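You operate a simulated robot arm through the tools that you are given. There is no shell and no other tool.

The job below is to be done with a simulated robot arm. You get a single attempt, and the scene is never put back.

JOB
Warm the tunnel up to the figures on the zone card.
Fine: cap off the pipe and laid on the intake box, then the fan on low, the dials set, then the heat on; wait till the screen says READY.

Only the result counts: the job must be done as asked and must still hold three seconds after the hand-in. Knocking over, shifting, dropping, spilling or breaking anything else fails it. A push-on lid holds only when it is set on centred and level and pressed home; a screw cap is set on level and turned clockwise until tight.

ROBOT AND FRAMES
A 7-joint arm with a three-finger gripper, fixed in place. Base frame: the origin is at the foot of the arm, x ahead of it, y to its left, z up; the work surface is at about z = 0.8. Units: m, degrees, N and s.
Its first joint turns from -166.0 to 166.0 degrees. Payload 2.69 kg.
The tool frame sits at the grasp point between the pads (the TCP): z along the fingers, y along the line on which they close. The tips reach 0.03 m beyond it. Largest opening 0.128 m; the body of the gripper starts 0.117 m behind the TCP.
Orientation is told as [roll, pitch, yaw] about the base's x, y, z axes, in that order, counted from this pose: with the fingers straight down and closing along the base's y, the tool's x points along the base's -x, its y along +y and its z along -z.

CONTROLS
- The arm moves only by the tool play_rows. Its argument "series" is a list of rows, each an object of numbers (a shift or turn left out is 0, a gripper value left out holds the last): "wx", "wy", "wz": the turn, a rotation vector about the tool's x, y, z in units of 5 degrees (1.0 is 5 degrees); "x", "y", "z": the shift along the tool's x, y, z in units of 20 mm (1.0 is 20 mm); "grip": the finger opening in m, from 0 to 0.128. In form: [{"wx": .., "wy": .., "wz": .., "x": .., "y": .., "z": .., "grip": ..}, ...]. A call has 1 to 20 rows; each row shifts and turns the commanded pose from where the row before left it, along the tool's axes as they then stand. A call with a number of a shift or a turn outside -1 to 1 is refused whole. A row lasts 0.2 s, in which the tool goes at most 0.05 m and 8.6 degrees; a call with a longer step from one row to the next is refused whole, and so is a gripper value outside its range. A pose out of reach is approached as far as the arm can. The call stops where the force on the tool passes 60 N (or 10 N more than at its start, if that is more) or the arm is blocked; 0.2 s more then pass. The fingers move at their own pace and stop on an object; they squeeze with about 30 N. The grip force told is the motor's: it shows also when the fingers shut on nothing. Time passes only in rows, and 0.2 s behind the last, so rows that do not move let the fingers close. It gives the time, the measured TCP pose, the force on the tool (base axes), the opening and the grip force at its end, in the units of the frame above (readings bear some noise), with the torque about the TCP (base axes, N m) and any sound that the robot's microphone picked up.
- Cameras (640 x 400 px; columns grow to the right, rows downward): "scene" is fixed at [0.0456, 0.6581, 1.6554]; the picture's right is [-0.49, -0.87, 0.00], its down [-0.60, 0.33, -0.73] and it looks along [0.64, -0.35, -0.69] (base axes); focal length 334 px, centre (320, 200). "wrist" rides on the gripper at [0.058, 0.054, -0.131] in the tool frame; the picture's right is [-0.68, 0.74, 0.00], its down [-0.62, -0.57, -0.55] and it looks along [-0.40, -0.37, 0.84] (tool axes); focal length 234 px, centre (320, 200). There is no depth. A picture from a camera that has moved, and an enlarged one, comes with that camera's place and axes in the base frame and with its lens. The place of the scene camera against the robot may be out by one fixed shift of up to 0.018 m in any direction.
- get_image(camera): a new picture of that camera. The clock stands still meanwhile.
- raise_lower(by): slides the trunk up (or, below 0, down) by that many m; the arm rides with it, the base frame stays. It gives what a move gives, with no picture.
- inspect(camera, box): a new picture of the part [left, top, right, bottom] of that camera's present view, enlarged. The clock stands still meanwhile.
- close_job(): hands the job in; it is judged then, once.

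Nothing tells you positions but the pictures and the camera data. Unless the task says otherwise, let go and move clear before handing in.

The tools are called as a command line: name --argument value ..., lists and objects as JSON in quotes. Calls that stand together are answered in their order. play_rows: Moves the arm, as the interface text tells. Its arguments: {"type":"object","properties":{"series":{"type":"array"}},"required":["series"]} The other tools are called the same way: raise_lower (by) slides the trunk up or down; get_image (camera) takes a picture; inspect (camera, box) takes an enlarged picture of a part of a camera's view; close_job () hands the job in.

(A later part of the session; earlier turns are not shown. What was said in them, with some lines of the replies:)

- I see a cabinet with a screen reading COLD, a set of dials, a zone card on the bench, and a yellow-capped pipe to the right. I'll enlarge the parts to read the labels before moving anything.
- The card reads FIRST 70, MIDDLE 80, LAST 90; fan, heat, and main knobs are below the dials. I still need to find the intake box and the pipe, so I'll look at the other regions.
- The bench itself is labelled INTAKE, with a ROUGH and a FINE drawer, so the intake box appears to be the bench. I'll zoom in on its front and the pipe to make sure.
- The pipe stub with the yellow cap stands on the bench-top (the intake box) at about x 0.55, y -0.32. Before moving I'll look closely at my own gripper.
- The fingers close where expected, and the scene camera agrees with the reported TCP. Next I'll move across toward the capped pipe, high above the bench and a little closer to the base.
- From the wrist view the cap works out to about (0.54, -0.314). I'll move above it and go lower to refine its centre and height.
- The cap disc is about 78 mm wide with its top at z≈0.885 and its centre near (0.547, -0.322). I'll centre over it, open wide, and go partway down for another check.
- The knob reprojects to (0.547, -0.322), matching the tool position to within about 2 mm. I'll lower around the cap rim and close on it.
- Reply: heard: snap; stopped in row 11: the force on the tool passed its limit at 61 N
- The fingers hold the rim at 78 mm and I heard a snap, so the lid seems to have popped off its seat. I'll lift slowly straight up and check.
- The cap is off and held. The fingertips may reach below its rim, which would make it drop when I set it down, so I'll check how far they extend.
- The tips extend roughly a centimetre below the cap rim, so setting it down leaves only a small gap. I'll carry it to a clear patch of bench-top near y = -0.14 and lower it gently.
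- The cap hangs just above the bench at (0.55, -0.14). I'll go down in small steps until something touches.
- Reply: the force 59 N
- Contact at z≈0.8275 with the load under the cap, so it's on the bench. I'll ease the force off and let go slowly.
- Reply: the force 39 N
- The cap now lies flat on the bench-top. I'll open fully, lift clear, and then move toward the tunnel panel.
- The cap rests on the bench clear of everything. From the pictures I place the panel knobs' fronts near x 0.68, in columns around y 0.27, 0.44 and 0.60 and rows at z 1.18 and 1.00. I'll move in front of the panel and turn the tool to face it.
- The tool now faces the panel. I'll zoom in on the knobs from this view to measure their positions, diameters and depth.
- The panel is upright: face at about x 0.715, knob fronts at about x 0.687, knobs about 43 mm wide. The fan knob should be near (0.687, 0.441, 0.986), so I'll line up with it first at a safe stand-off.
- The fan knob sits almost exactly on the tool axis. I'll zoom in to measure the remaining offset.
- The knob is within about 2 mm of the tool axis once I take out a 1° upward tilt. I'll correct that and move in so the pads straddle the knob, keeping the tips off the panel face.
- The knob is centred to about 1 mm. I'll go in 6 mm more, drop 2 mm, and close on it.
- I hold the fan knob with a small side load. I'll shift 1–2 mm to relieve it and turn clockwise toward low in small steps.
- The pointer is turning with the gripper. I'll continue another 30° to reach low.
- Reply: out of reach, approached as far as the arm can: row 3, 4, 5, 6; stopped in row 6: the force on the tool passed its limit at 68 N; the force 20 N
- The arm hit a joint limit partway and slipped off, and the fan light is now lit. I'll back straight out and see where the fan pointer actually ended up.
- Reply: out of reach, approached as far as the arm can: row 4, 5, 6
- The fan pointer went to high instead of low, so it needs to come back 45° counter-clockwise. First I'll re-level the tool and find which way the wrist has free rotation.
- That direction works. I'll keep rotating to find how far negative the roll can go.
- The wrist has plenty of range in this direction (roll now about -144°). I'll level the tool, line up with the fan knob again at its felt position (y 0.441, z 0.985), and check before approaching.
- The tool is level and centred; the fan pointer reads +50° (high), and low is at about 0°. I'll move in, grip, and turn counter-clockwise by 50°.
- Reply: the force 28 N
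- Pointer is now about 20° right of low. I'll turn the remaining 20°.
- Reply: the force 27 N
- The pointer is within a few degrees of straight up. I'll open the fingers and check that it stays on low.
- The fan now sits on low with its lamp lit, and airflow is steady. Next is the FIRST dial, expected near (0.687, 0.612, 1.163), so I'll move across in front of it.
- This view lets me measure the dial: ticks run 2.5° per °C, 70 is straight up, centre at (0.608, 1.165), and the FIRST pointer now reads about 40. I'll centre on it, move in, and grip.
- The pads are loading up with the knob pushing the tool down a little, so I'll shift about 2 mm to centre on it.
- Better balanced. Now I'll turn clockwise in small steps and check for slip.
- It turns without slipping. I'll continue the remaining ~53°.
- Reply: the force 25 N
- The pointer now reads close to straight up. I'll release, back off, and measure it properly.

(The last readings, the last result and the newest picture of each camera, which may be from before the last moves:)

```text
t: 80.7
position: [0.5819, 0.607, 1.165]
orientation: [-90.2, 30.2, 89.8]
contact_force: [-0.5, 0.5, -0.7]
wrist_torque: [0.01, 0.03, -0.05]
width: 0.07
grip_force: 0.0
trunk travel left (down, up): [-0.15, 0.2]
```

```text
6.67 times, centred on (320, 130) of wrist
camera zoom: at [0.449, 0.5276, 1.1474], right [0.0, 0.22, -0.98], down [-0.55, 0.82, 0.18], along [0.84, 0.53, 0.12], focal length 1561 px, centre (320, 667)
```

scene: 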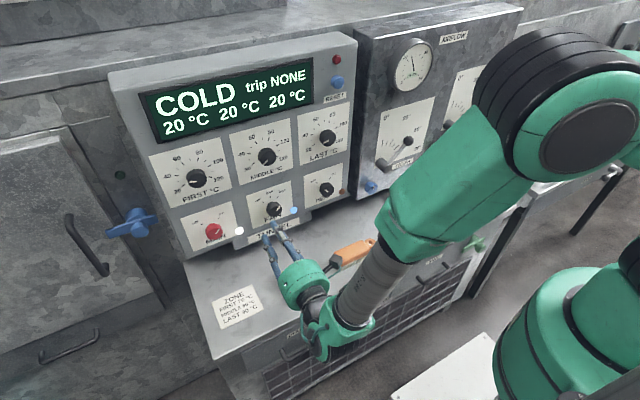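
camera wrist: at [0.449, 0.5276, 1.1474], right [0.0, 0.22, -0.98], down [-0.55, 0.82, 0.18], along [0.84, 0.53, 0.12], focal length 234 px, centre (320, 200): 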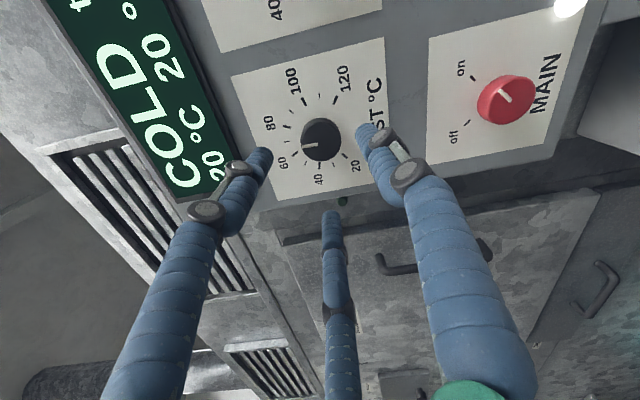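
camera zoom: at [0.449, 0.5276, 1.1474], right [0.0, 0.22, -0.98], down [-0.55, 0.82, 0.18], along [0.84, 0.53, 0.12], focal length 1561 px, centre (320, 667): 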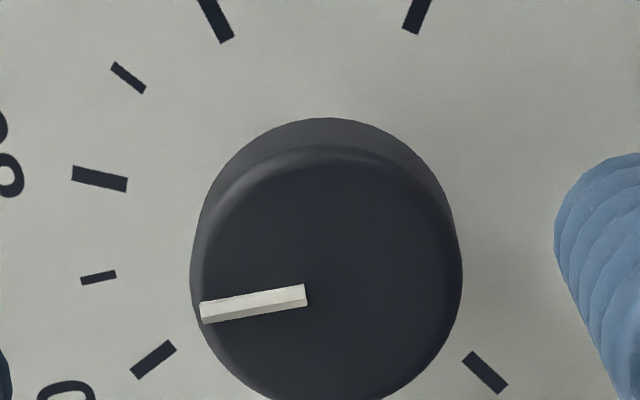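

FIRST reads about 70.7 by two independent views (pointer within 2° of the 70 tick), which is good. Next is MIDDLE, so I'll roll back to leave room for a 150° clockwise turn and move in front of it.

play_rows --series '[{"wz": -1}, {"wz": -1}, {"wz": -1}, {"wz": -1}, {"wz": -1}, {"wz": -1}, {"wz": -1}, {"wz": -1}, {"wz": -1}, {"wz": -1}, {"wz": -1}, {"wz": -1}, {"wz": -1}, {}]'

play_rows --series '[{"x": -0.082, "y": 0.936}, {"x": -0.082, "y": 0.936}, {"x": -0.082, "y": 0.936}, {"x": -0.082, "y": 0.936}, {"x": -0.082, "y": 0.936}, {"x": -0.082, "y": 0.936}, {"x": -0.082, "y": 0.936}, {"x": -0.082, "y": 0.936}, {"x": -0.082, "y": 0.936}, {}]'

get_image --camera "wrist"

inspect --camera "wrist" --box '[240, 65, 400, 195]'

```text
t: 83.7
position: [0.5827, 0.6077, 1.1637]
orientation: [91.4, 84.8, -88.6]
contact_force: [-0.4, 0.4, -0.5]
wrist_torque: [0.01, 0.0, 0.0]
width: 0.0701
grip_force: 0.0
trunk travel left (down, up): [-0.15, 0.2]
```

```text
t: 85.8
position: [0.5847, 0.438, 1.1654]
orientation: [91.5, 85.0, -88.7]
contact_force: [-0.4, 0.2, -0.5]
wrist_torque: [-0.02, 0.01, 0.02]
width: 0.0699
grip_force: 0.0
trunk travel left (down, up): [-0.15, 0.2]
```

```text
taken
camera wrist: at [0.4513, 0.388, 1.2273], right [0.0, -0.79, -0.61], down [-0.55, 0.51, -0.66], along [0.84, 0.33, -0.43], focal length 234 px, centre (320, 200)
```

wrist: 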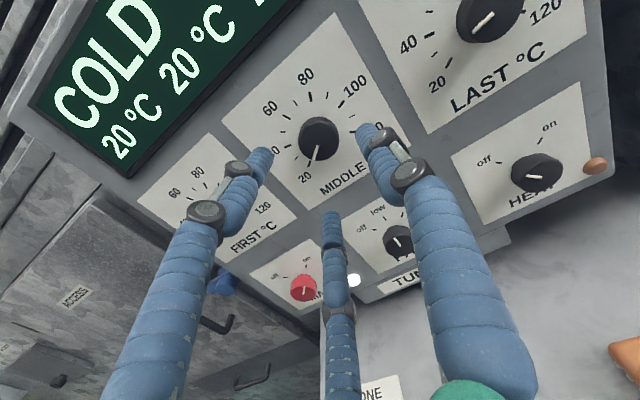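

```text
3.08 times, centred on (320, 130) of wrist
camera zoom: at [0.4513, 0.388, 1.2273], right [0.0, -0.79, -0.61], down [-0.55, 0.51, -0.66], along [0.84, 0.33, -0.43], focal length 720 px, centre (320, 415)
```

zoom: 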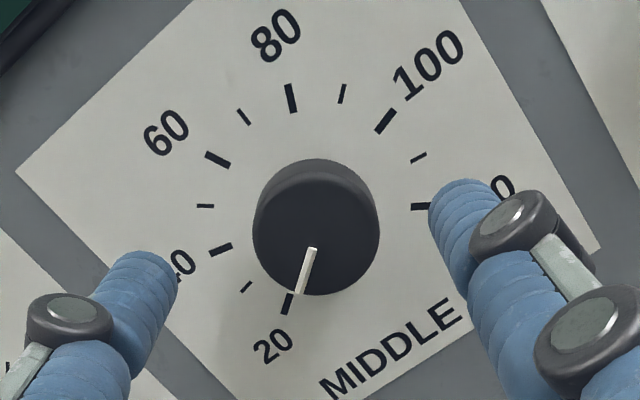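

MIDDLE's pointer is at 20 (about -125°), with the knob centred on my tool axis. It needs about +150° to reach 80, so I'll move in and grip.

play_rows --series '[{"x": -0.05, "z": 0.5}, {"z": 1}, {"z": 1}, {"z": 0.8}, {"z": 0.7}, {"z": 0.45}, {}, {"grip": 0.055}, {"grip": 0.046}, {"grip": 0.042}, {"grip": 0.036}, {"grip": 0.03}, {"grip": 0.02}, {}, {}]'

inspect --camera "wrist" --box '[240, 110, 400, 240]'

```text
t: 89.0
position: [0.6733, 0.4395, 1.1645]
orientation: [92.0, 85.0, -88.1]
contact_force: [2.2, 4.8, 6.3]
wrist_torque: [0.11, -0.14, 0.15]
width: 0.0419
grip_force: 17.0
trunk travel left (down, up): [-0.15, 0.2]
```

```text
3.08 times, centred on (320, 175) of wrist
camera zoom: at [0.5409, 0.3883, 1.2275], right [0.0, -0.79, -0.61], down [-0.55, 0.51, -0.66], along [0.84, 0.33, -0.43], focal length 720 px, centre (320, 277)
```

zoom: 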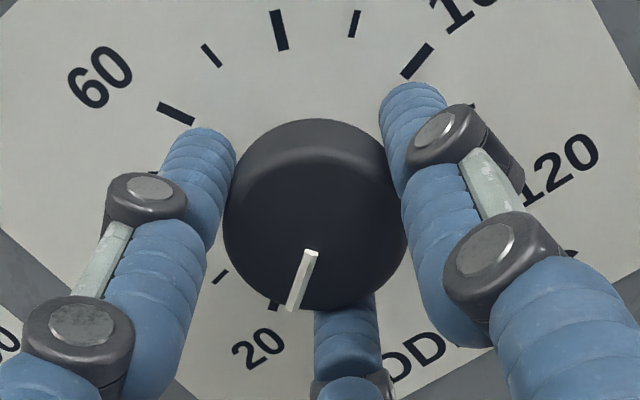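

The grip is balanced. I'll turn clockwise about 100° first and check.

play_rows --series '[{"wz": 0.5}, {"wz": 0.5}, {"wz": 1}, {"wz": 1}, {"wz": 1}, {"wz": 1}, {"wz": 1}, {"wz": 1}, {"wz": 1}, {"wz": 1}, {"wz": 1}, {"wz": 1}, {"wz": 1}, {"wz": 1}, {"wz": 1}, {"wz": 1}, {"wz": 1}, {"wz": 1}, {"wz": 1}, {}]'

inspect --camera "wrist" --box '[240, 110, 400, 240]'

```text
t: 93.2
position: [0.673, 0.4397, 1.1648]
orientation: [-90.2, 5.0, 89.9]
contact_force: [33.7, 15.6, 28.5]
wrist_torque: [-0.02, -0.53, 0.32]
width: 0.0407
grip_force: 44.7
trunk travel left (down, up): [-0.15, 0.2]
```

```text
3.08 times, centred on (320, 175) of wrist
camera zoom: at [0.5404, 0.3749, 1.1157], right [0.0, 0.61, -0.79], down [-0.55, 0.66, 0.51], along [0.84, 0.43, 0.34], focal length 720 px, centre (320, 277)
```

zoom: 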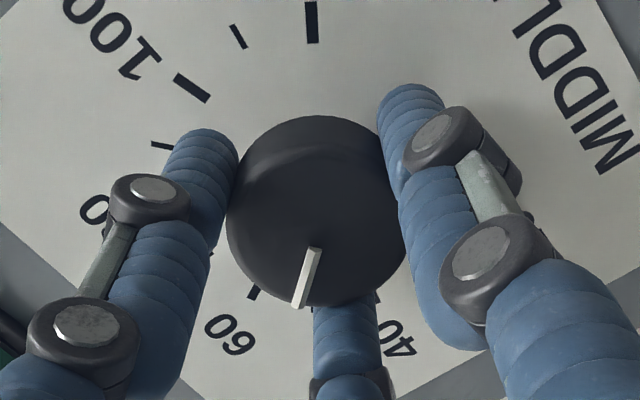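

The turn holds, but side force is building up. I'll ease the tool toward where it's being pushed, then continue.

play_rows --series '[{"x": -0.06, "y": -0.1, "z": 0.05}, {}]'

```text
t: 93.8
position: [0.6733, 0.4396, 1.1654]
orientation: [-90.0, 5.1, 89.9]
contact_force: [17.9, 8.5, 17.2]
wrist_torque: [0.0, -0.44, 0.08]
width: 0.0406
grip_force: 44.6
trunk travel left (down, up): [-0.15, 0.2]
```

play_rows --series '[{"x": -0.03, "y": -0.08, "z": 0.05}, {"wz": 0.5}, {"wz": 0.5}, {"wz": 0.7}, {"wz": 0.7}, {"wz": 0.7}, {"wz": 0.7}, {"wz": 0.7}, {"wz": 0.7}, {"wz": 0.7}, {}]'

inspect --camera "wrist" --box '[240, 110, 400, 240]'

```text
t: 96.2
position: [0.6726, 0.4398, 1.1643]
orientation: [-89.8, -24.4, 90.0]
contact_force: [-30.7, -17.0, -33.7]
wrist_torque: [0.0, 1.03, -0.41]
width: 0.0404
grip_force: 45.1
trunk travel left (down, up): [-0.15, 0.2]
```

```text
3.08 times, centred on (320, 175) of wrist
camera zoom: at [0.5403, 0.4069, 1.092], right [0.0, 0.92, -0.39], down [-0.55, 0.33, 0.77], along [0.84, 0.21, 0.5], focal length 720 px, centre (320, 277)
```

zoom: 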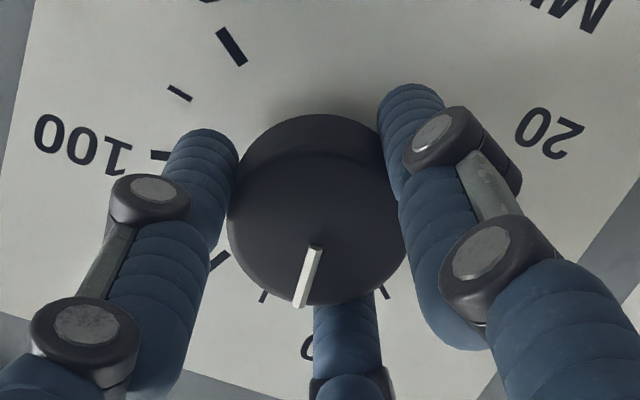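

play_rows --series '[{"x": 0.09, "y": 0.07, "z": -0.07}, {}]'

```text
t: 96.8
position: [0.674, 0.4398, 1.1658]
orientation: [-90.1, -24.4, 90.1]
contact_force: [-13.8, -10.0, -32.8]
wrist_torque: [0.02, 0.91, -0.16]
width: 0.0407
grip_force: 45.2
trunk travel left (down, up): [-0.15, 0.2]
```

play_rows --series '[{"x": 0.08, "y": 0.09, "z": -0.03}, {}]'

```text
t: 97.5
position: [0.6728, 0.4407, 1.1651]
orientation: [-90.2, -24.5, 90.0]
contact_force: [-3.9, -5.6, -17.6]
wrist_torque: [0.01, 0.41, -0.22]
width: 0.0409
grip_force: 44.8
trunk travel left (down, up): [-0.15, 0.2]
```

play_rows --series '[{"wz": 0.7}, {"wz": 0.7}, {"wz": 0.7}, {"wz": 0.7}, {}]'

```text
t: 98.7
position: [0.6723, 0.4399, 1.1648]
orientation: [-90.3, -38.6, 90.1]
contact_force: [3.2, -2.4, 1.6]
wrist_torque: [0.04, -0.04, -0.01]
width: 0.0406
grip_force: 44.9
trunk travel left (down, up): [-0.15, 0.2]
```

play_rows --series '[{"wz": 0.7}, {"wz": 0.7}, {"wz": 0.7}, {"wz": 0.7}, {"wz": 0.3}, {}]'

inspect --camera "wrist" --box '[240, 110, 400, 240]'

inspect --camera "scene" --box '[235, 125, 305, 185]'

```text
t: 100.0
position: [0.6732, 0.4401, 1.1644]
orientation: [-90.4, -54.0, 90.3]
contact_force: [18.2, 8.9, 19.8]
wrist_torque: [0.02, -0.54, 0.35]
width: 0.0408
grip_force: 45.2
trunk travel left (down, up): [-0.15, 0.2]
```

```text
3.08 times, centred on (320, 175) of wrist
camera zoom: at [0.5408, 0.447, 1.0852], right [0.0, 0.99, 0.12], down [-0.55, -0.1, 0.83], along [0.83, -0.06, 0.55], focal length 720 px, centre (320, 277)
```

zoom: 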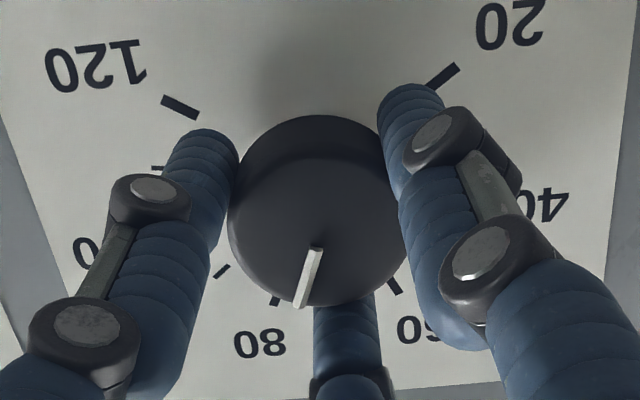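

```text
6.67 times, centred on (270, 155) of scene
camera zoom: at [0.0456, 0.6581, 1.6554], right [-0.49, -0.87, 0.0], down [-0.6, 0.33, -0.73], along [0.64, -0.35, -0.69], focal length 2230 px, centre (653, 500)
```

zoom: 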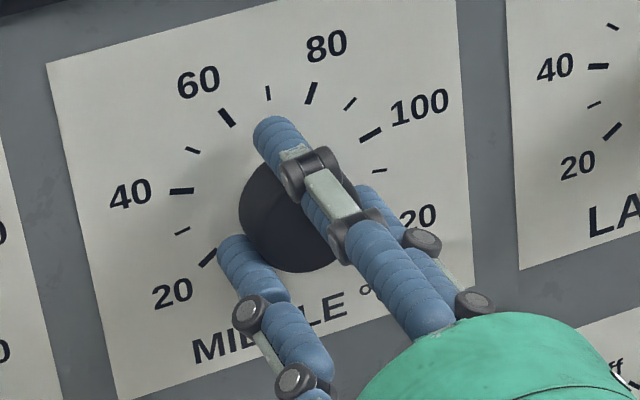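

By dead reckoning MIDDLE is near 80. I'll release, back off, and measure.

play_rows --series '[{"grip": 0.05}, {"grip": 0.07}, {"z": -0.5}, {"z": -1}, {"z": -1}, {"z": -1}, {"z": -1}, {}]'

inspect --camera "wrist" --box '[240, 65, 400, 195]'

inspect --camera "scene" --box '[240, 128, 295, 178]'

```text
t: 101.8
position: [0.5812, 0.4396, 1.1615]
orientation: [-90.3, -54.1, 90.1]
contact_force: [-0.6, 0.6, 0.5]
wrist_torque: [0.0, 0.01, 0.01]
width: 0.0699
grip_force: 0.1
trunk travel left (down, up): [-0.15, 0.2]
```

```text
3.08 times, centred on (320, 130) of wrist
camera zoom: at [0.4491, 0.446, 1.0837], right [0.0, 0.99, 0.11], down [-0.55, -0.09, 0.83], along [0.83, -0.06, 0.55], focal length 720 px, centre (320, 415)
```

zoom: 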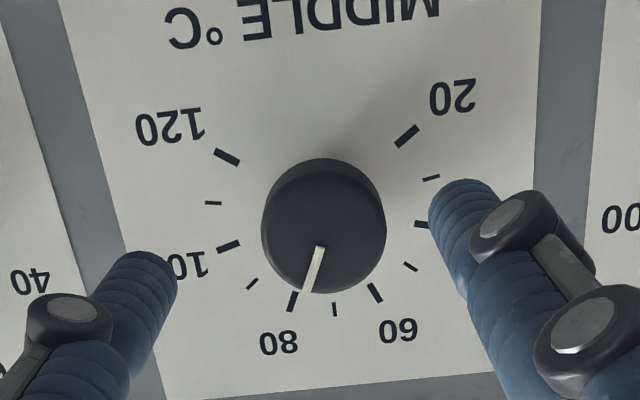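

```text
8.00 times, centred on (268, 153) of scene
camera zoom: at [0.0456, 0.6581, 1.6554], right [-0.49, -0.87, 0.0], down [-0.6, 0.33, -0.73], along [0.64, -0.35, -0.69], focal length 2676 px, centre (740, 576)
```

zoom: 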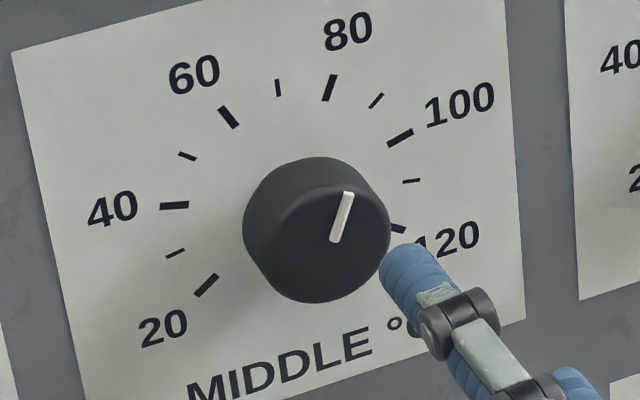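

MIDDLE reads about 78.5 (pointer near 21°, target 25°). I'll regrip and nudge it about 4° further.

play_rows --series '[{"x": -0.12, "y": -0.09, "z": 0.5}, {"z": 1}, {"z": 1}, {"z": 1}, {"z": 0.7}, {"z": 0.4}, {}, {"grip": 0.055}, {"grip": 0.046}, {"grip": 0.042}, {"grip": 0.036}, {"grip": 0.03}, {"grip": 0.02}, {}, {}]'

inspect --camera "wrist" --box '[240, 110, 400, 240]'

```text
t: 105.0
position: [0.6741, 0.4401, 1.1654]
orientation: [-90.0, -53.9, 90.0]
contact_force: [-2.7, -1.1, -16.4]
wrist_torque: [0.0, 0.43, 0.02]
width: 0.0405
grip_force: 45.1
trunk travel left (down, up): [-0.15, 0.2]
```

```text
3.08 times, centred on (320, 175) of wrist
camera zoom: at [0.542, 0.4467, 1.0861], right [0.0, 0.99, 0.11], down [-0.55, -0.09, 0.83], along [0.84, -0.06, 0.55], focal length 720 px, centre (320, 277)
```

zoom: 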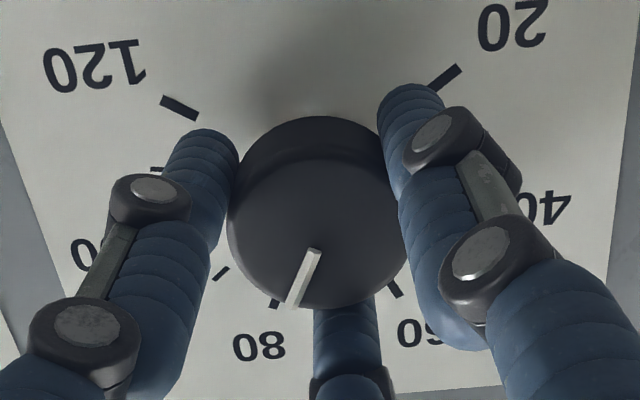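

Closing the fingers already nudged the pointer to about 26°. I'll release without turning and re-measure.

play_rows --series '[{"grip": 0.045}, {"grip": 0.055}, {"grip": 0.07}, {"z": -0.5}, {"z": -1}, {"z": -1}, {"z": -1}, {"z": -1}, {}]'

inspect --camera "wrist" --box '[285, 90, 355, 170]'

inspect --camera "scene" --box '[240, 128, 295, 178]'

```text
t: 107.0
position: [0.5831, 0.4384, 1.166]
orientation: [-90.3, -54.0, 90.1]
contact_force: [-0.5, 0.2, -0.6]
wrist_torque: [0.01, -0.03, 0.01]
width: 0.07
grip_force: 0.1
trunk travel left (down, up): [-0.15, 0.2]
```

```text
5.00 times, centred on (320, 130) of wrist
camera zoom: at [0.4508, 0.4458, 1.087], right [0.0, 0.99, 0.11], down [-0.55, -0.09, 0.83], along [0.83, -0.06, 0.55], focal length 1171 px, centre (320, 550)
```

zoom: 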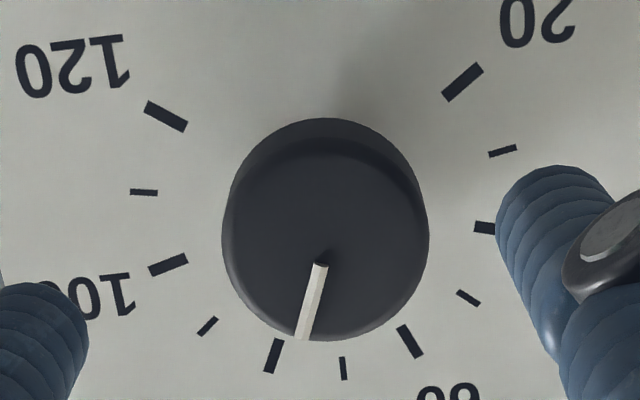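

```text
8.00 times, centred on (268, 153) of scene
camera zoom: at [0.0456, 0.6581, 1.6554], right [-0.49, -0.87, 0.0], down [-0.6, 0.33, -0.73], along [0.64, -0.35, -0.69], focal length 2676 px, centre (740, 576)
```

zoom: 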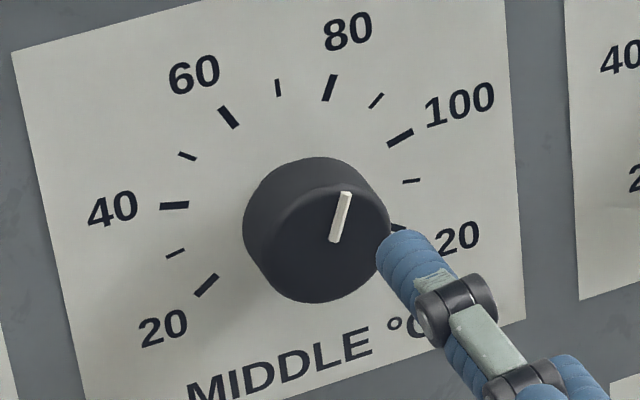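

Released, MIDDLE springs back to about 21° (78.5), so squeezing only shifts it temporarily. I'll regrip, turn about +3.7°, and release again.

play_rows --series '[{"x": 0.03, "y": 0.03, "z": 0.5}, {"z": 1}, {"z": 1}, {"z": 1}, {"z": 0.6}, {"z": 0.4}, {}, {"grip": 0.055}, {"grip": 0.046}, {"grip": 0.042}, {"grip": 0.036}, {"grip": 0.03}, {"grip": 0.02}, {}, {}]'

inspect --camera "wrist" --box '[240, 110, 400, 240]'

```text
t: 110.2
position: [0.673, 0.439, 1.1669]
orientation: [-90.3, -54.0, 90.2]
contact_force: [2.4, 2.5, 7.7]
wrist_torque: [-0.03, -0.15, 0.1]
width: 0.0406
grip_force: 44.6
trunk travel left (down, up): [-0.15, 0.2]
```

```text
3.08 times, centred on (320, 175) of wrist
camera zoom: at [0.5415, 0.4469, 1.0854], right [0.0, 0.99, 0.11], down [-0.55, -0.09, 0.83], along [0.83, -0.06, 0.55], focal length 720 px, centre (320, 277)
```

zoom: 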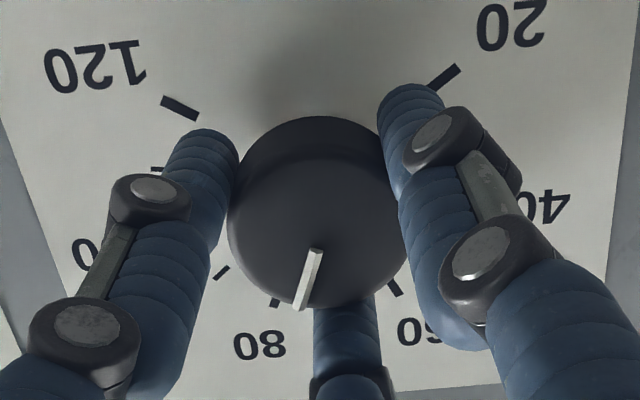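

play_rows --series '[{"wz": 0.4}, {"wz": 0.38}, {}]'

play_rows --series '[{"grip": 0.045}, {"grip": 0.055}, {"grip": 0.07}, {"z": -0.5}, {"z": -1}, {"z": -1}, {"z": -1}, {"z": -1}, {}]'

inspect --camera "wrist" --box '[285, 90, 355, 170]'

inspect --camera "scene" --box '[240, 128, 295, 178]'

```text
t: 111.0
position: [0.6756, 0.4387, 1.1666]
orientation: [-90.3, -57.9, 90.2]
contact_force: [1.6, 5.0, 7.5]
wrist_torque: [0.0, -0.17, 0.21]
width: 0.0406
grip_force: 44.9
trunk travel left (down, up): [-0.15, 0.2]
```

```text
t: 113.0
position: [0.5836, 0.4387, 1.1658]
orientation: [-90.1, -57.8, 90.1]
contact_force: [0.0, -0.8, 0.9]
wrist_torque: [0.02, 0.03, 0.0]
width: 0.0701
grip_force: 0.1
trunk travel left (down, up): [-0.15, 0.2]
```

```text
5.00 times, centred on (320, 130) of wrist
camera zoom: at [0.451, 0.4515, 1.0868], right [0.0, 0.98, 0.18], down [-0.55, -0.15, 0.82], along [0.83, -0.1, 0.54], focal length 1171 px, centre (320, 550)
```

zoom: 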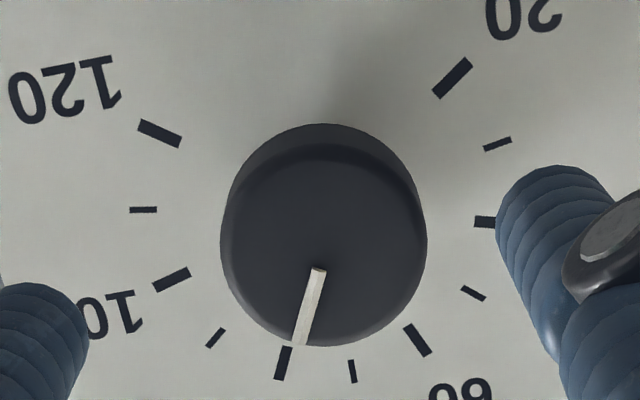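

```text
8.00 times, centred on (268, 153) of scene
camera zoom: at [0.0456, 0.6581, 1.6554], right [-0.49, -0.87, 0.0], down [-0.6, 0.33, -0.73], along [0.64, -0.35, -0.69], focal length 2676 px, centre (740, 576)
```

zoom: 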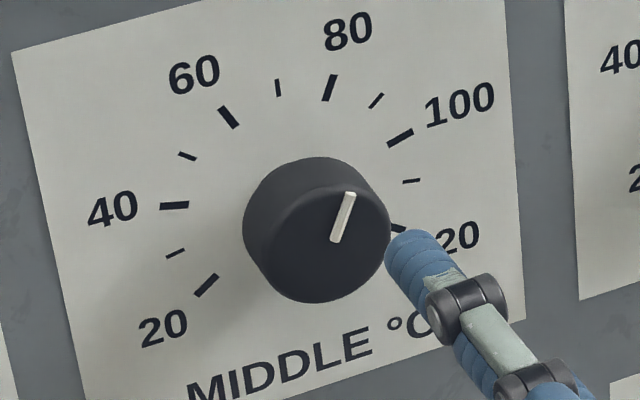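

MIDDLE's pointer is now parallel with the 80 tick. On to LAST: I'll roll back about 140° and move in front of it.

play_rows --series '[{"wz": -1}, {"wz": -1}, {"wz": -1}, {"wz": -1}, {"wz": -1}, {"wz": -1}, {"wz": -1}, {"wz": -1}, {"wz": -1}, {"wz": -1}, {"wz": -1}, {"wz": -1}, {"wz": -1}, {"wz": -1}, {"wz": -1}, {"wz": -1}, {"wz": -1}, {"wz": -1}, {"wz": -1}, {"wz": -1}]'

play_rows --series '[{"wz": -1}, {"wz": -1}, {"wz": -1}, {"wz": -1}, {"wz": -1}, {"wz": -1}, {"wz": -1}, {"wz": -1}, {"x": 0.132, "y": 0.94}, {"x": 0.132, "y": 0.94}, {"x": 0.132, "y": 0.94}, {"x": 0.132, "y": 0.94}, {"x": 0.132, "y": 0.94}, {"x": 0.132, "y": 0.94}, {"x": 0.132, "y": 0.94}, {"x": 0.132, "y": 0.94}, {"x": 0.132, "y": 0.94}, {}]'

get_image --camera "wrist"

inspect --camera "wrist" --box '[270, 80, 370, 180]'

get_image --camera "scene"

```text
t: 117.2
position: [0.5828, 0.4388, 1.1647]
orientation: [-90.3, 42.3, 89.8]
contact_force: [0.9, 0.1, -0.3]
wrist_torque: [0.0, 0.02, 0.01]
width: 0.0701
grip_force: 0.1
trunk travel left (down, up): [-0.15, 0.2]
```

```text
t: 121.0
position: [0.5834, 0.2668, 1.1643]
orientation: [-91.0, 82.0, 89.0]
contact_force: [-0.2, 0.4, -0.1]
wrist_torque: [-0.04, -0.01, 0.02]
width: 0.0699
grip_force: 0.0
trunk travel left (down, up): [-0.15, 0.2]
```

```text
taken
camera wrist: at [0.4504, 0.2041, 1.2147], right [0.0, -0.64, -0.77], down [-0.55, 0.65, -0.53], along [0.84, 0.42, -0.35], focal length 234 px, centre (320, 200)
```

wrist: 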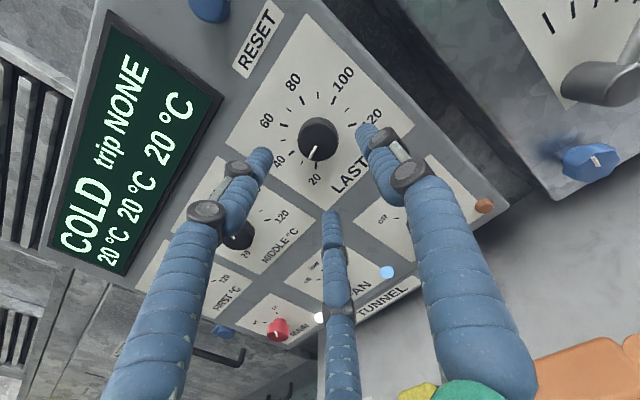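

```text
4.00 times, centred on (320, 130) of wrist
camera zoom: at [0.4504, 0.2041, 1.2147], right [0.0, -0.64, -0.77], down [-0.55, 0.65, -0.53], along [0.84, 0.42, -0.35], focal length 937 px, centre (320, 480)
```

zoom: 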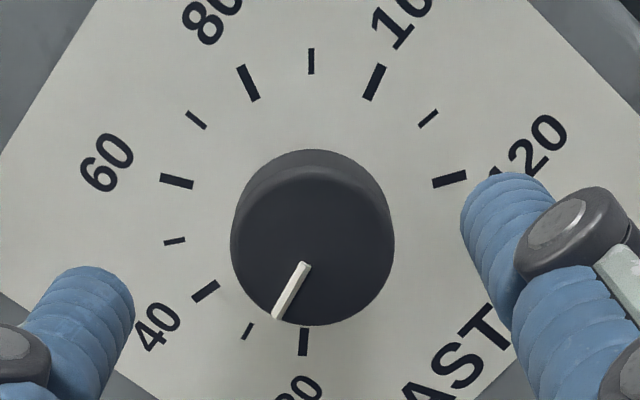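

```text
taken
```

scene: 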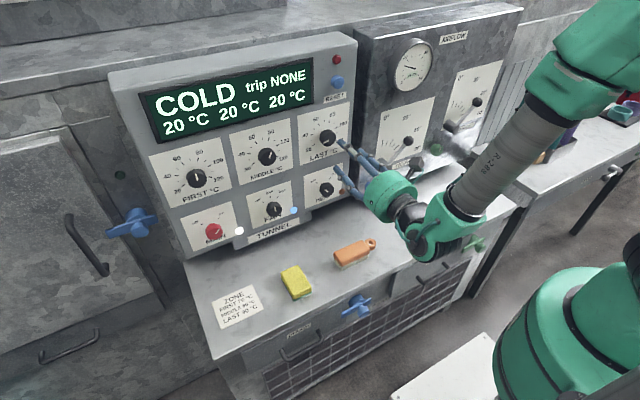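

LAST's pointer is at -100° (30 °C) and needs to reach +50° (90 °C), so about +150°. I'll centre on it and grip.

play_rows --series '[{"x": -0.02, "y": -0.15, "z": 0.5}, {"z": 1}, {"z": 1}, {"z": 1}, {"z": 0.6}, {"z": 0.4}, {}, {"grip": 0.055}, {"grip": 0.046}, {"grip": 0.042}, {"grip": 0.036}, {"grip": 0.03}, {"grip": 0.02}, {}, {}]'

inspect --camera "wrist" --box '[240, 110, 400, 240]'

```text
t: 124.2
position: [0.6745, 0.2692, 1.1637]
orientation: [-90.9, 82.1, 89.1]
contact_force: [0.8, -4.1, -1.5]
wrist_torque: [0.04, 0.02, -0.19]
width: 0.0404
grip_force: 45.4
trunk travel left (down, up): [-0.15, 0.2]
```

```text
3.08 times, centred on (320, 175) of wrist
camera zoom: at [0.5412, 0.2066, 1.2151], right [0.0, -0.64, -0.77], down [-0.55, 0.65, -0.53], along [0.84, 0.42, -0.35], focal length 720 px, centre (320, 277)
```

zoom: 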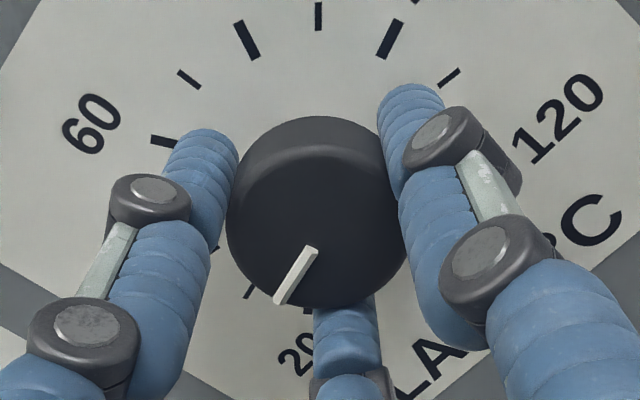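

Well centred with almost no side load. I'll turn clockwise in stages, watching the force.

play_rows --series '[{"wz": 0.5}, {"wz": 0.7}, {"wz": 0.8}, {"wz": 1}, {"wz": 1}, {"wz": 1}, {"wz": 1}, {"wz": 1}, {"wz": 1}, {"wz": 1}, {}]'

```text
t: 126.7
position: [0.6731, 0.2698, 1.1653]
orientation: [-90.1, 37.0, 89.9]
contact_force: [-10.1, -21.4, -12.6]
wrist_torque: [0.01, 0.39, -0.54]
width: 0.0404
grip_force: 45.0
trunk travel left (down, up): [-0.15, 0.2]
```

play_rows --series '[{"x": 0.03, "y": 0.09, "z": -0.03}, {"wz": 0.7}, {"wz": 0.8}, {"wz": 1}, {"wz": 1}, {"wz": 1}, {"wz": 1}, {"wz": 1}, {"wz": 1}, {}]'

```text
t: 128.8
position: [0.6748, 0.269, 1.1642]
orientation: [-90.2, -0.4, 90.0]
contact_force: [-4.6, -2.0, -7.1]
wrist_torque: [0.0, 0.21, 0.1]
width: 0.0407
grip_force: 45.0
trunk travel left (down, up): [-0.15, 0.2]
```

play_rows --series '[{"wz": 0.7}, {"wz": 0.8}, {"wz": 1}, {"wz": 1}, {"wz": 1}, {"wz": 1}, {"wz": 1}, {"wz": 1}, {}]'

```text
t: 130.8
position: [0.6754, 0.2697, 1.1641]
orientation: [-90.3, -38.0, 90.0]
contact_force: [8.1, -1.6, 2.5]
wrist_torque: [0.0, -0.23, -0.21]
width: 0.0405
grip_force: 45.0
trunk travel left (down, up): [-0.15, 0.2]
```

play_rows --series '[{"wz": 0.7}, {"wz": 0.8}, {"wz": 1}, {"wz": 1}, {"wz": 1}, {"wz": 0.8}, {"wz": 0.7}, {}]'

inspect --camera "wrist" --box '[240, 110, 400, 240]'

```text
t: 132.7
position: [0.6739, 0.2701, 1.1646]
orientation: [-90.4, -67.9, 90.4]
contact_force: [13.5, -0.7, 8.8]
wrist_torque: [0.04, -0.31, -0.01]
width: 0.0407
grip_force: 45.3
trunk travel left (down, up): [-0.15, 0.2]
```

```text
3.08 times, centred on (320, 175) of wrist
camera zoom: at [0.5417, 0.2959, 1.09], right [0.0, 0.94, 0.35], down [-0.55, -0.29, 0.78], along [0.83, -0.19, 0.52], focal length 720 px, centre (320, 277)
```

zoom: 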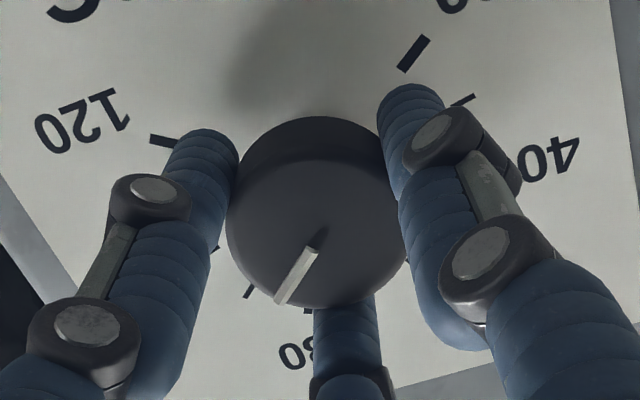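

Now I'll release LAST and measure its pointer from the stand-off.

play_rows --series '[{"grip": 0.045}, {"grip": 0.055}, {"grip": 0.07}, {"z": -0.5}, {"z": -1}, {"z": -1}, {"z": -1}, {"z": -1}, {}]'

inspect --camera "wrist" --box '[285, 90, 355, 170]'

inspect --camera "scene" --box '[300, 110, 355, 160]'

```text
t: 134.7
position: [0.5848, 0.2688, 1.1631]
orientation: [-90.5, -67.9, 90.2]
contact_force: [0.1, -0.3, 0.5]
wrist_torque: [-0.01, 0.02, -0.01]
width: 0.0702
grip_force: 0.1
trunk travel left (down, up): [-0.15, 0.2]
```

```text
5.00 times, centred on (320, 130) of wrist
camera zoom: at [0.4516, 0.2943, 1.0881], right [0.0, 0.94, 0.35], down [-0.55, -0.29, 0.78], along [0.83, -0.19, 0.52], focal length 1171 px, centre (320, 550)
```

zoom: 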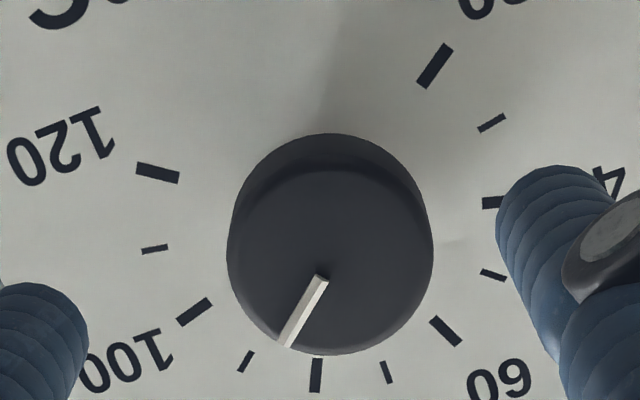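

```text
8.00 times, centred on (328, 135) of scene
camera zoom: at [0.0456, 0.6581, 1.6554], right [-0.49, -0.87, 0.0], down [-0.6, 0.33, -0.73], along [0.64, -0.35, -0.69], focal length 2676 px, centre (260, 720)
```

zoom: 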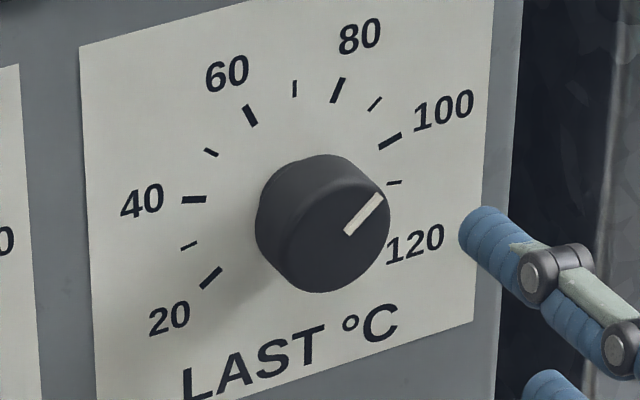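

LAST averages about 50° (90 °C) between the two views. All three dials are set, so next is the HEAT knob below. I'll roll back and move down in front of it.

play_rows --series '[{"wz": -1}, {"wz": -1}, {"wz": -1}, {"wz": -1}, {"wz": -1}, {"wz": -1}, {"wz": -1}, {"wz": -1}, {"wz": -1}, {"wz": -1}, {"wz": -1}, {"wz": -1}, {"wz": -1}, {"wz": -1}, {"wz": -1}, {"wz": -1}, {"wz": -1}, {"wz": -1}, {"wz": -1}, {"wz": -1}]'

play_rows --series '[{"wz": -1}, {"wz": -1}, {"x": -0.85, "y": 0.945}, {"x": -0.85, "y": 0.945}, {"x": -0.85, "y": 0.945}, {"x": -0.85, "y": 0.945}, {"x": -0.85, "y": 0.945}, {"x": -0.85, "y": 0.945}, {"x": -0.85, "y": 0.945}, {}]'

get_image --camera "wrist"

inspect --camera "wrist" --box '[270, 80, 370, 180]'

inspect --camera "scene" --box '[130, 50, 350, 250]'

```text
t: 138.8
position: [0.5828, 0.2687, 1.1645]
orientation: [-90.2, 32.1, 89.7]
contact_force: [-0.1, -0.1, 0.4]
wrist_torque: [-0.03, 0.01, -0.02]
width: 0.0699
grip_force: 0.0
trunk travel left (down, up): [-0.15, 0.2]
```

```text
t: 141.1
position: [0.5844, 0.2708, 0.9867]
orientation: [-90.2, 42.1, 89.7]
contact_force: [-0.1, -0.5, -0.7]
wrist_torque: [-0.01, -0.01, -0.01]
width: 0.0696
grip_force: 0.0
trunk travel left (down, up): [-0.15, 0.2]
```

```text
taken
camera wrist: at [0.451, 0.1891, 0.9857], right [0.0, 0.01, -1.0], down [-0.55, 0.84, 0.01], along [0.84, 0.55, 0.01], focal length 234 px, centre (320, 200)
```

wrist: 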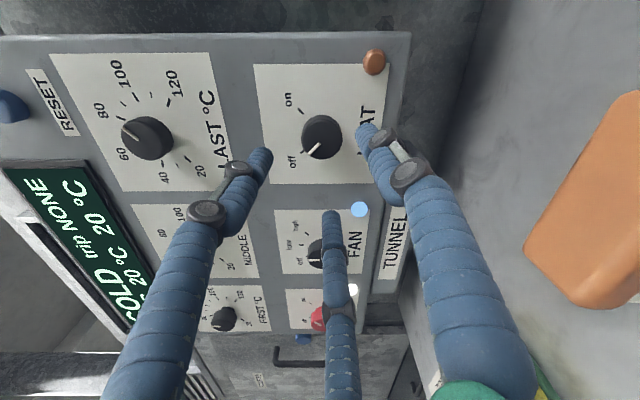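

```text
4.00 times, centred on (320, 130) of wrist
camera zoom: at [0.451, 0.1891, 0.9857], right [0.0, 0.01, -1.0], down [-0.55, 0.84, 0.01], along [0.84, 0.55, 0.01], focal length 937 px, centre (320, 480)
```

zoom: 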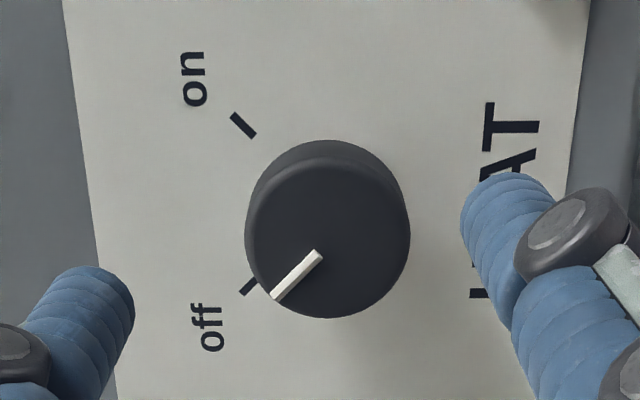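

```text
2.00 times, centred on (240, 150) of scene
camera zoom: at [0.0456, 0.6581, 1.6554], right [-0.49, -0.87, 0.0], down [-0.6, 0.33, -0.73], along [0.64, -0.35, -0.69], focal length 669 px, centre (480, 300)
```

zoom: 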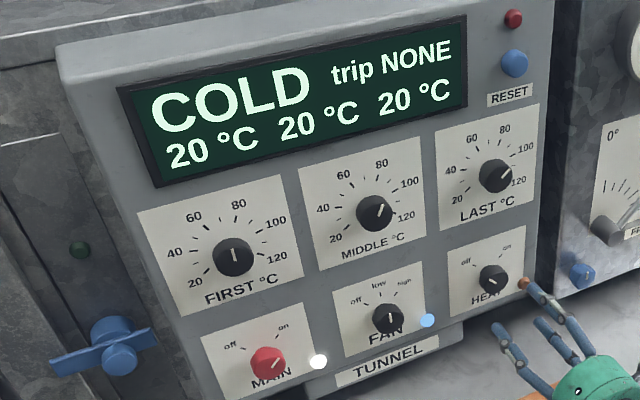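

HEAT is at -45° (off) and needs +90° to on. The tool is already centred on it, so I'll go in and grip.

play_rows --series '[{"z": 0.5}, {"z": 1}, {"z": 1}, {"z": 1}, {"z": 0.6}, {"z": 0.4}, {}, {"grip": 0.055}, {"grip": 0.046}, {"grip": 0.042}, {"grip": 0.036}, {"grip": 0.03}, {"grip": 0.02}, {}, {}]'

inspect --camera "wrist" --box '[240, 110, 400, 240]'

```text
t: 144.2
position: [0.6738, 0.2685, 0.987]
orientation: [-90.1, 42.2, 89.9]
contact_force: [0.8, 2.7, -5.9]
wrist_torque: [0.03, 0.08, 0.08]
width: 0.0417
grip_force: 44.8
trunk travel left (down, up): [-0.15, 0.2]
```

```text
3.08 times, centred on (320, 175) of wrist
camera zoom: at [0.5416, 0.1881, 0.9855], right [0.0, 0.01, -1.0], down [-0.55, 0.84, 0.0], along [0.84, 0.55, 0.01], focal length 720 px, centre (320, 277)
```

zoom: 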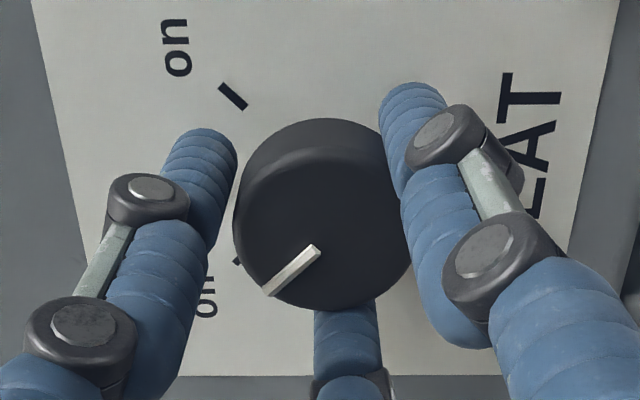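

Grip is good. I'll turn HEAT clockwise in stages.

play_rows --series '[{"wz": 0.5}, {"wz": 0.7}, {"wz": 0.8}, {"wz": 1}, {"wz": 1}, {"wz": 1}, {"wz": 1}, {"wz": 1}, {"wz": 1}, {"wz": 1}, {}]'

```text
t: 146.7
position: [0.6747, 0.269, 0.9849]
orientation: [-90.0, -2.9, 90.0]
contact_force: [10.7, 1.3, -15.2]
wrist_torque: [0.01, 0.18, -0.2]
width: 0.0409
grip_force: 45.1
trunk travel left (down, up): [-0.15, 0.2]
```

play_rows --series '[{"y": 0.06, "wz": 0.7}, {"wz": 0.8}, {"wz": 1}, {"wz": 1}, {"wz": 1}, {"wz": 1}, {"wz": 1}, {"wz": 1}, {"wz": 1}, {"wz": 0.5}, {}]'

inspect --camera "wrist" --box '[240, 110, 400, 240]'

inspect --camera "scene" --box '[130, 50, 350, 250]'

```text
t: 149.1
position: [0.6742, 0.269, 0.984]
orientation: [-90.2, -47.8, 90.1]
contact_force: [1.0, 13.6, -5.6]
wrist_torque: [-0.41, 0.14, 0.32]
width: 0.0406
grip_force: 45.2
trunk travel left (down, up): [-0.15, 0.2]
```

```text
3.08 times, centred on (320, 175) of wrist
camera zoom: at [0.5418, 0.268, 0.9051], right [0.0, 1.0, 0.01], down [-0.55, -0.01, 0.83], along [0.83, 0.0, 0.55], focal length 720 px, centre (320, 277)
```

zoom: 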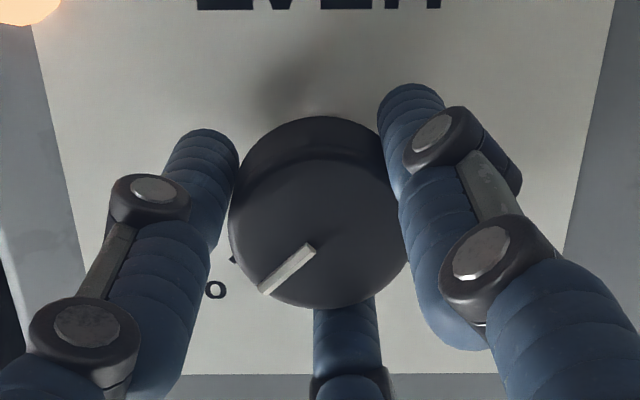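

```text
2.00 times, centred on (240, 150) of scene
camera zoom: at [0.0456, 0.6581, 1.6554], right [-0.49, -0.87, 0.0], down [-0.6, 0.33, -0.73], along [0.64, -0.35, -0.69], focal length 669 px, centre (480, 300)
```

zoom: 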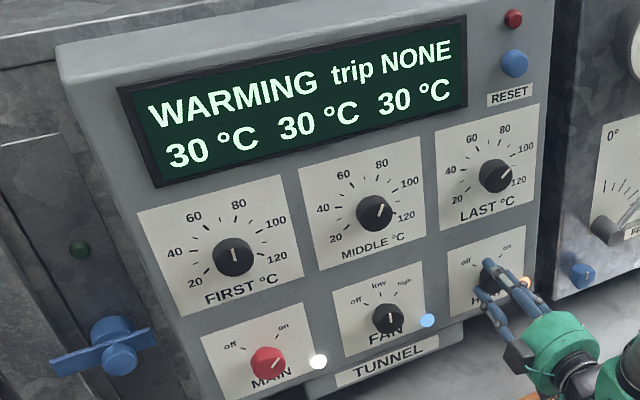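

The screen says WARMING and the heat lamp is lit, with all zones already at 30 °C. I'll release, back away from the panel, and wait.

play_rows --series '[{"grip": 0.045}, {"grip": 0.055}, {"grip": 0.07}, {"z": -0.5}, {"z": -1}, {"z": -1}, {"z": -1}, {"z": -1}, {"z": -1}, {"z": -1}, {"z": -1}, {"z": -1}, {}]'

inspect --camera "scene" --box '[130, 50, 350, 250]'

get_image --camera "wrist"

```text
t: 151.8
position: [0.5023, 0.2685, 0.9858]
orientation: [-90.2, -47.8, 90.1]
contact_force: [0.4, 0.5, 0.0]
wrist_torque: [-0.02, 0.03, 0.01]
width: 0.07
grip_force: 0.1
trunk travel left (down, up): [-0.15, 0.2]
```

```text
2.00 times, centred on (240, 150) of scene
camera zoom: at [0.0456, 0.6581, 1.6554], right [-0.49, -0.87, 0.0], down [-0.6, 0.33, -0.73], along [0.64, -0.35, -0.69], focal length 669 px, centre (480, 300)
```

zoom: 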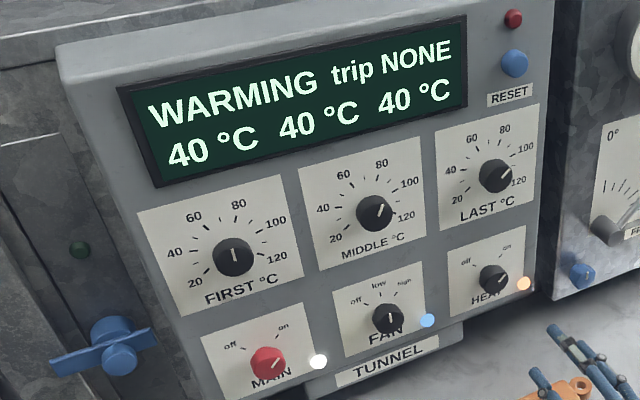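

```text
taken
camera wrist: at [0.3704, 0.2673, 0.9067], right [0.0, 1.0, 0.01], down [-0.55, -0.01, 0.83], along [0.83, -0.01, 0.55], focal length 234 px, centre (320, 200)
```

wrist: 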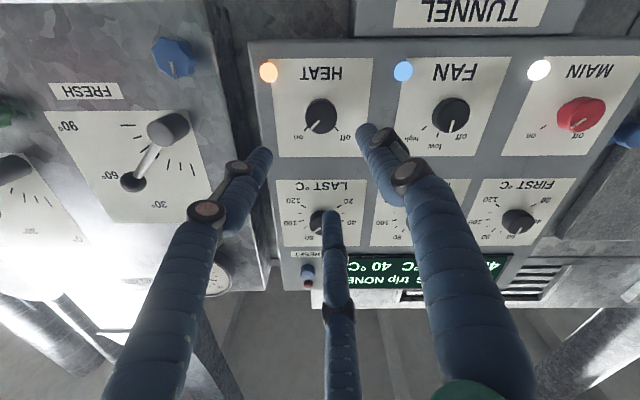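

Zones are at 40 °C and rising with no trip. I'll wait with empty rows.

play_rows --series '[{}, {}, {}, {}, {}, {}, {}, {}, {}, {}, {}, {}, {}, {}, {}, {}, {}, {}, {}, {}]'

play_rows --series '[{}, {}, {}, {}, {}, {}, {}, {}, {}, {}, {}, {}, {}, {}, {}, {}, {}, {}, {}, {}]'

inspect --camera "scene" --box '[130, 50, 350, 250]'

```text
t: 156.1
position: [0.5036, 0.2681, 0.9869]
orientation: [-90.2, -47.8, 90.1]
contact_force: [0.7, 0.1, -0.7]
wrist_torque: [-0.01, -0.01, -0.01]
width: 0.07
grip_force: 0.1
trunk travel left (down, up): [-0.15, 0.2]
```

```text
t: 160.2
position: [0.5042, 0.2686, 0.986]
orientation: [-90.2, -47.8, 90.0]
contact_force: [0.6, 0.2, 0.2]
wrist_torque: [0.0, -0.02, 0.02]
width: 0.07
grip_force: 0.0
trunk travel left (down, up): [-0.15, 0.2]
```

```text
2.00 times, centred on (240, 150) of scene
camera zoom: at [0.0456, 0.6581, 1.6554], right [-0.49, -0.87, 0.0], down [-0.6, 0.33, -0.73], along [0.64, -0.35, -0.69], focal length 669 px, centre (480, 300)
```

zoom: 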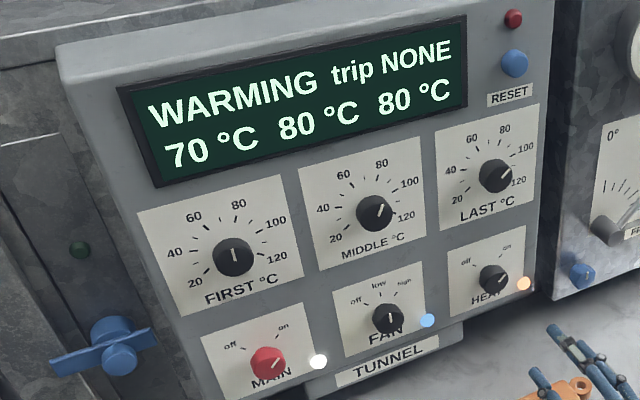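

The zones read 70 / 80 / 80 °C, with LAST still climbing. I'll wait a little longer.

play_rows --series '[{}, {}, {}, {}, {}, {}, {}, {}, {}, {}, {}, {}, {}, {}, {}, {}, {}, {}, {}, {}]'

inspect --camera "scene" --box '[130, 50, 350, 250]'

play_rows --series '[{}, {}, {}, {}, {}, {}, {}, {}, {}, {}, {}, {}, {}, {}, {}, {}, {}, {}, {}, {}]'

inspect --camera "scene" --box '[130, 50, 350, 250]'

```text
t: 164.4
position: [0.5028, 0.2686, 0.9861]
orientation: [-90.3, -47.8, 90.1]
contact_force: [0.6, -0.1, 0.3]
wrist_torque: [-0.03, 0.02, 0.0]
width: 0.07
grip_force: 0.2
trunk travel left (down, up): [-0.15, 0.2]
```

```text
2.00 times, centred on (240, 150) of scene
camera zoom: at [0.0456, 0.6581, 1.6554], right [-0.49, -0.87, 0.0], down [-0.6, 0.33, -0.73], along [0.64, -0.35, -0.69], focal length 669 px, centre (480, 300)
```

zoom: 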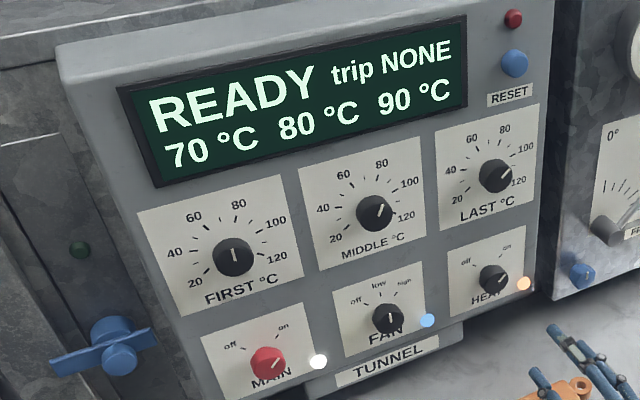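

```text
t: 168.7
position: [0.5028, 0.2681, 0.986]
orientation: [-90.2, -47.8, 90.2]
contact_force: [0.0, 0.6, -0.2]
wrist_torque: [-0.01, 0.01, 0.0]
width: 0.0703
grip_force: 0.1
trunk travel left (down, up): [-0.15, 0.2]
```

```text
2.00 times, centred on (240, 150) of scene
camera zoom: at [0.0456, 0.6581, 1.6554], right [-0.49, -0.87, 0.0], down [-0.6, 0.33, -0.73], along [0.64, -0.35, -0.69], focal length 669 px, centre (480, 300)
```

zoom: 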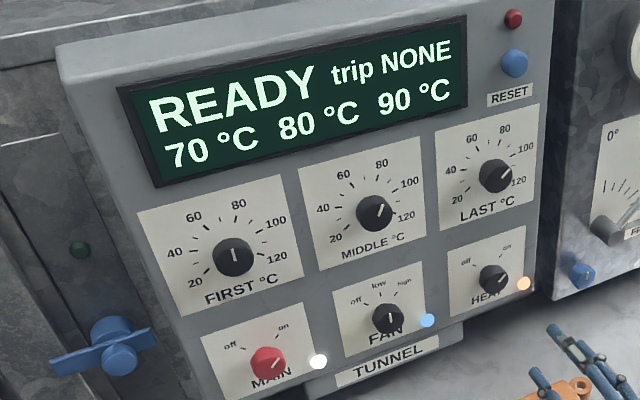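

The screen says READY with 70 / 80 / 90 °C, trip NONE, and it has held for over 4 seconds. I'll do one last look over the whole scene before handing in.

get_image --camera "scene"

inspect --camera "scene" --box '[360, 100, 530, 230]'

```text
taken
```

scene: 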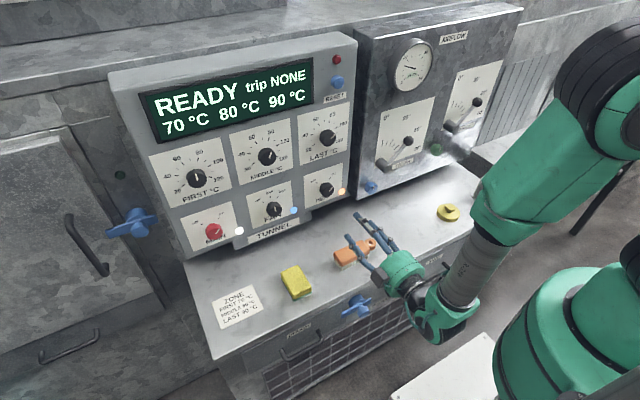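

```text
3.08 times, centred on (445, 165) of scene
camera zoom: at [0.0456, 0.6581, 1.6554], right [-0.49, -0.87, 0.0], down [-0.6, 0.33, -0.73], along [0.64, -0.35, -0.69], focal length 1029 px, centre (-65, 308)
```

zoom: 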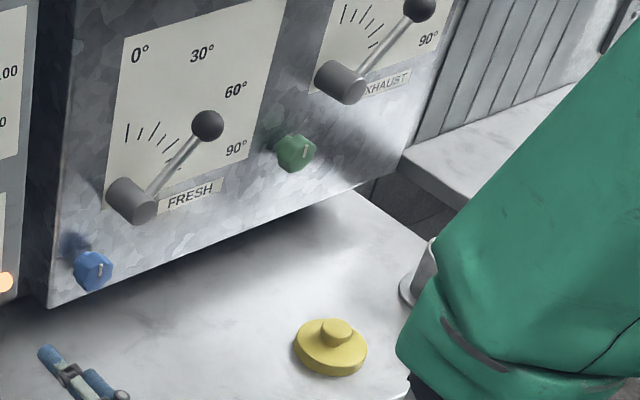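

Everything is in place: the cap lies on the intake box, the fan is on low, the dials are at 70 / 80 / 90, the heat is on, the screen says READY, and nothing else has moved. I'm handing the job in.

close_job

```text
The job is handed in.
```

The tunnel is warmed up: the screen reads READY with 70, 80 and 90 °C and no trip. It had held that for over four seconds when I handed the job in.

- **Cap:** it is off the pipe and lies flat on top of the intake box, clear of everything.
- **Fan:** it is on low. On the first try my wrist hit a joint limit and the knob slipped round to high. I turned it back to low before setting the dials or turning on the heat.
- **Dials:** by the pictures, FIRST is at about 70.8, MIDDLE at about 79–80, and LAST at about 89–91 °C. I never saw the screen show anything but whole tens, so it doesn't confirm them any closer than that.
- **Heat:** I turned it on last, once the dials were set.

Nothing else looked moved in the final picture, though the arm hid the open pipe and the bench to its right. The gripper was open and clear of the panel.
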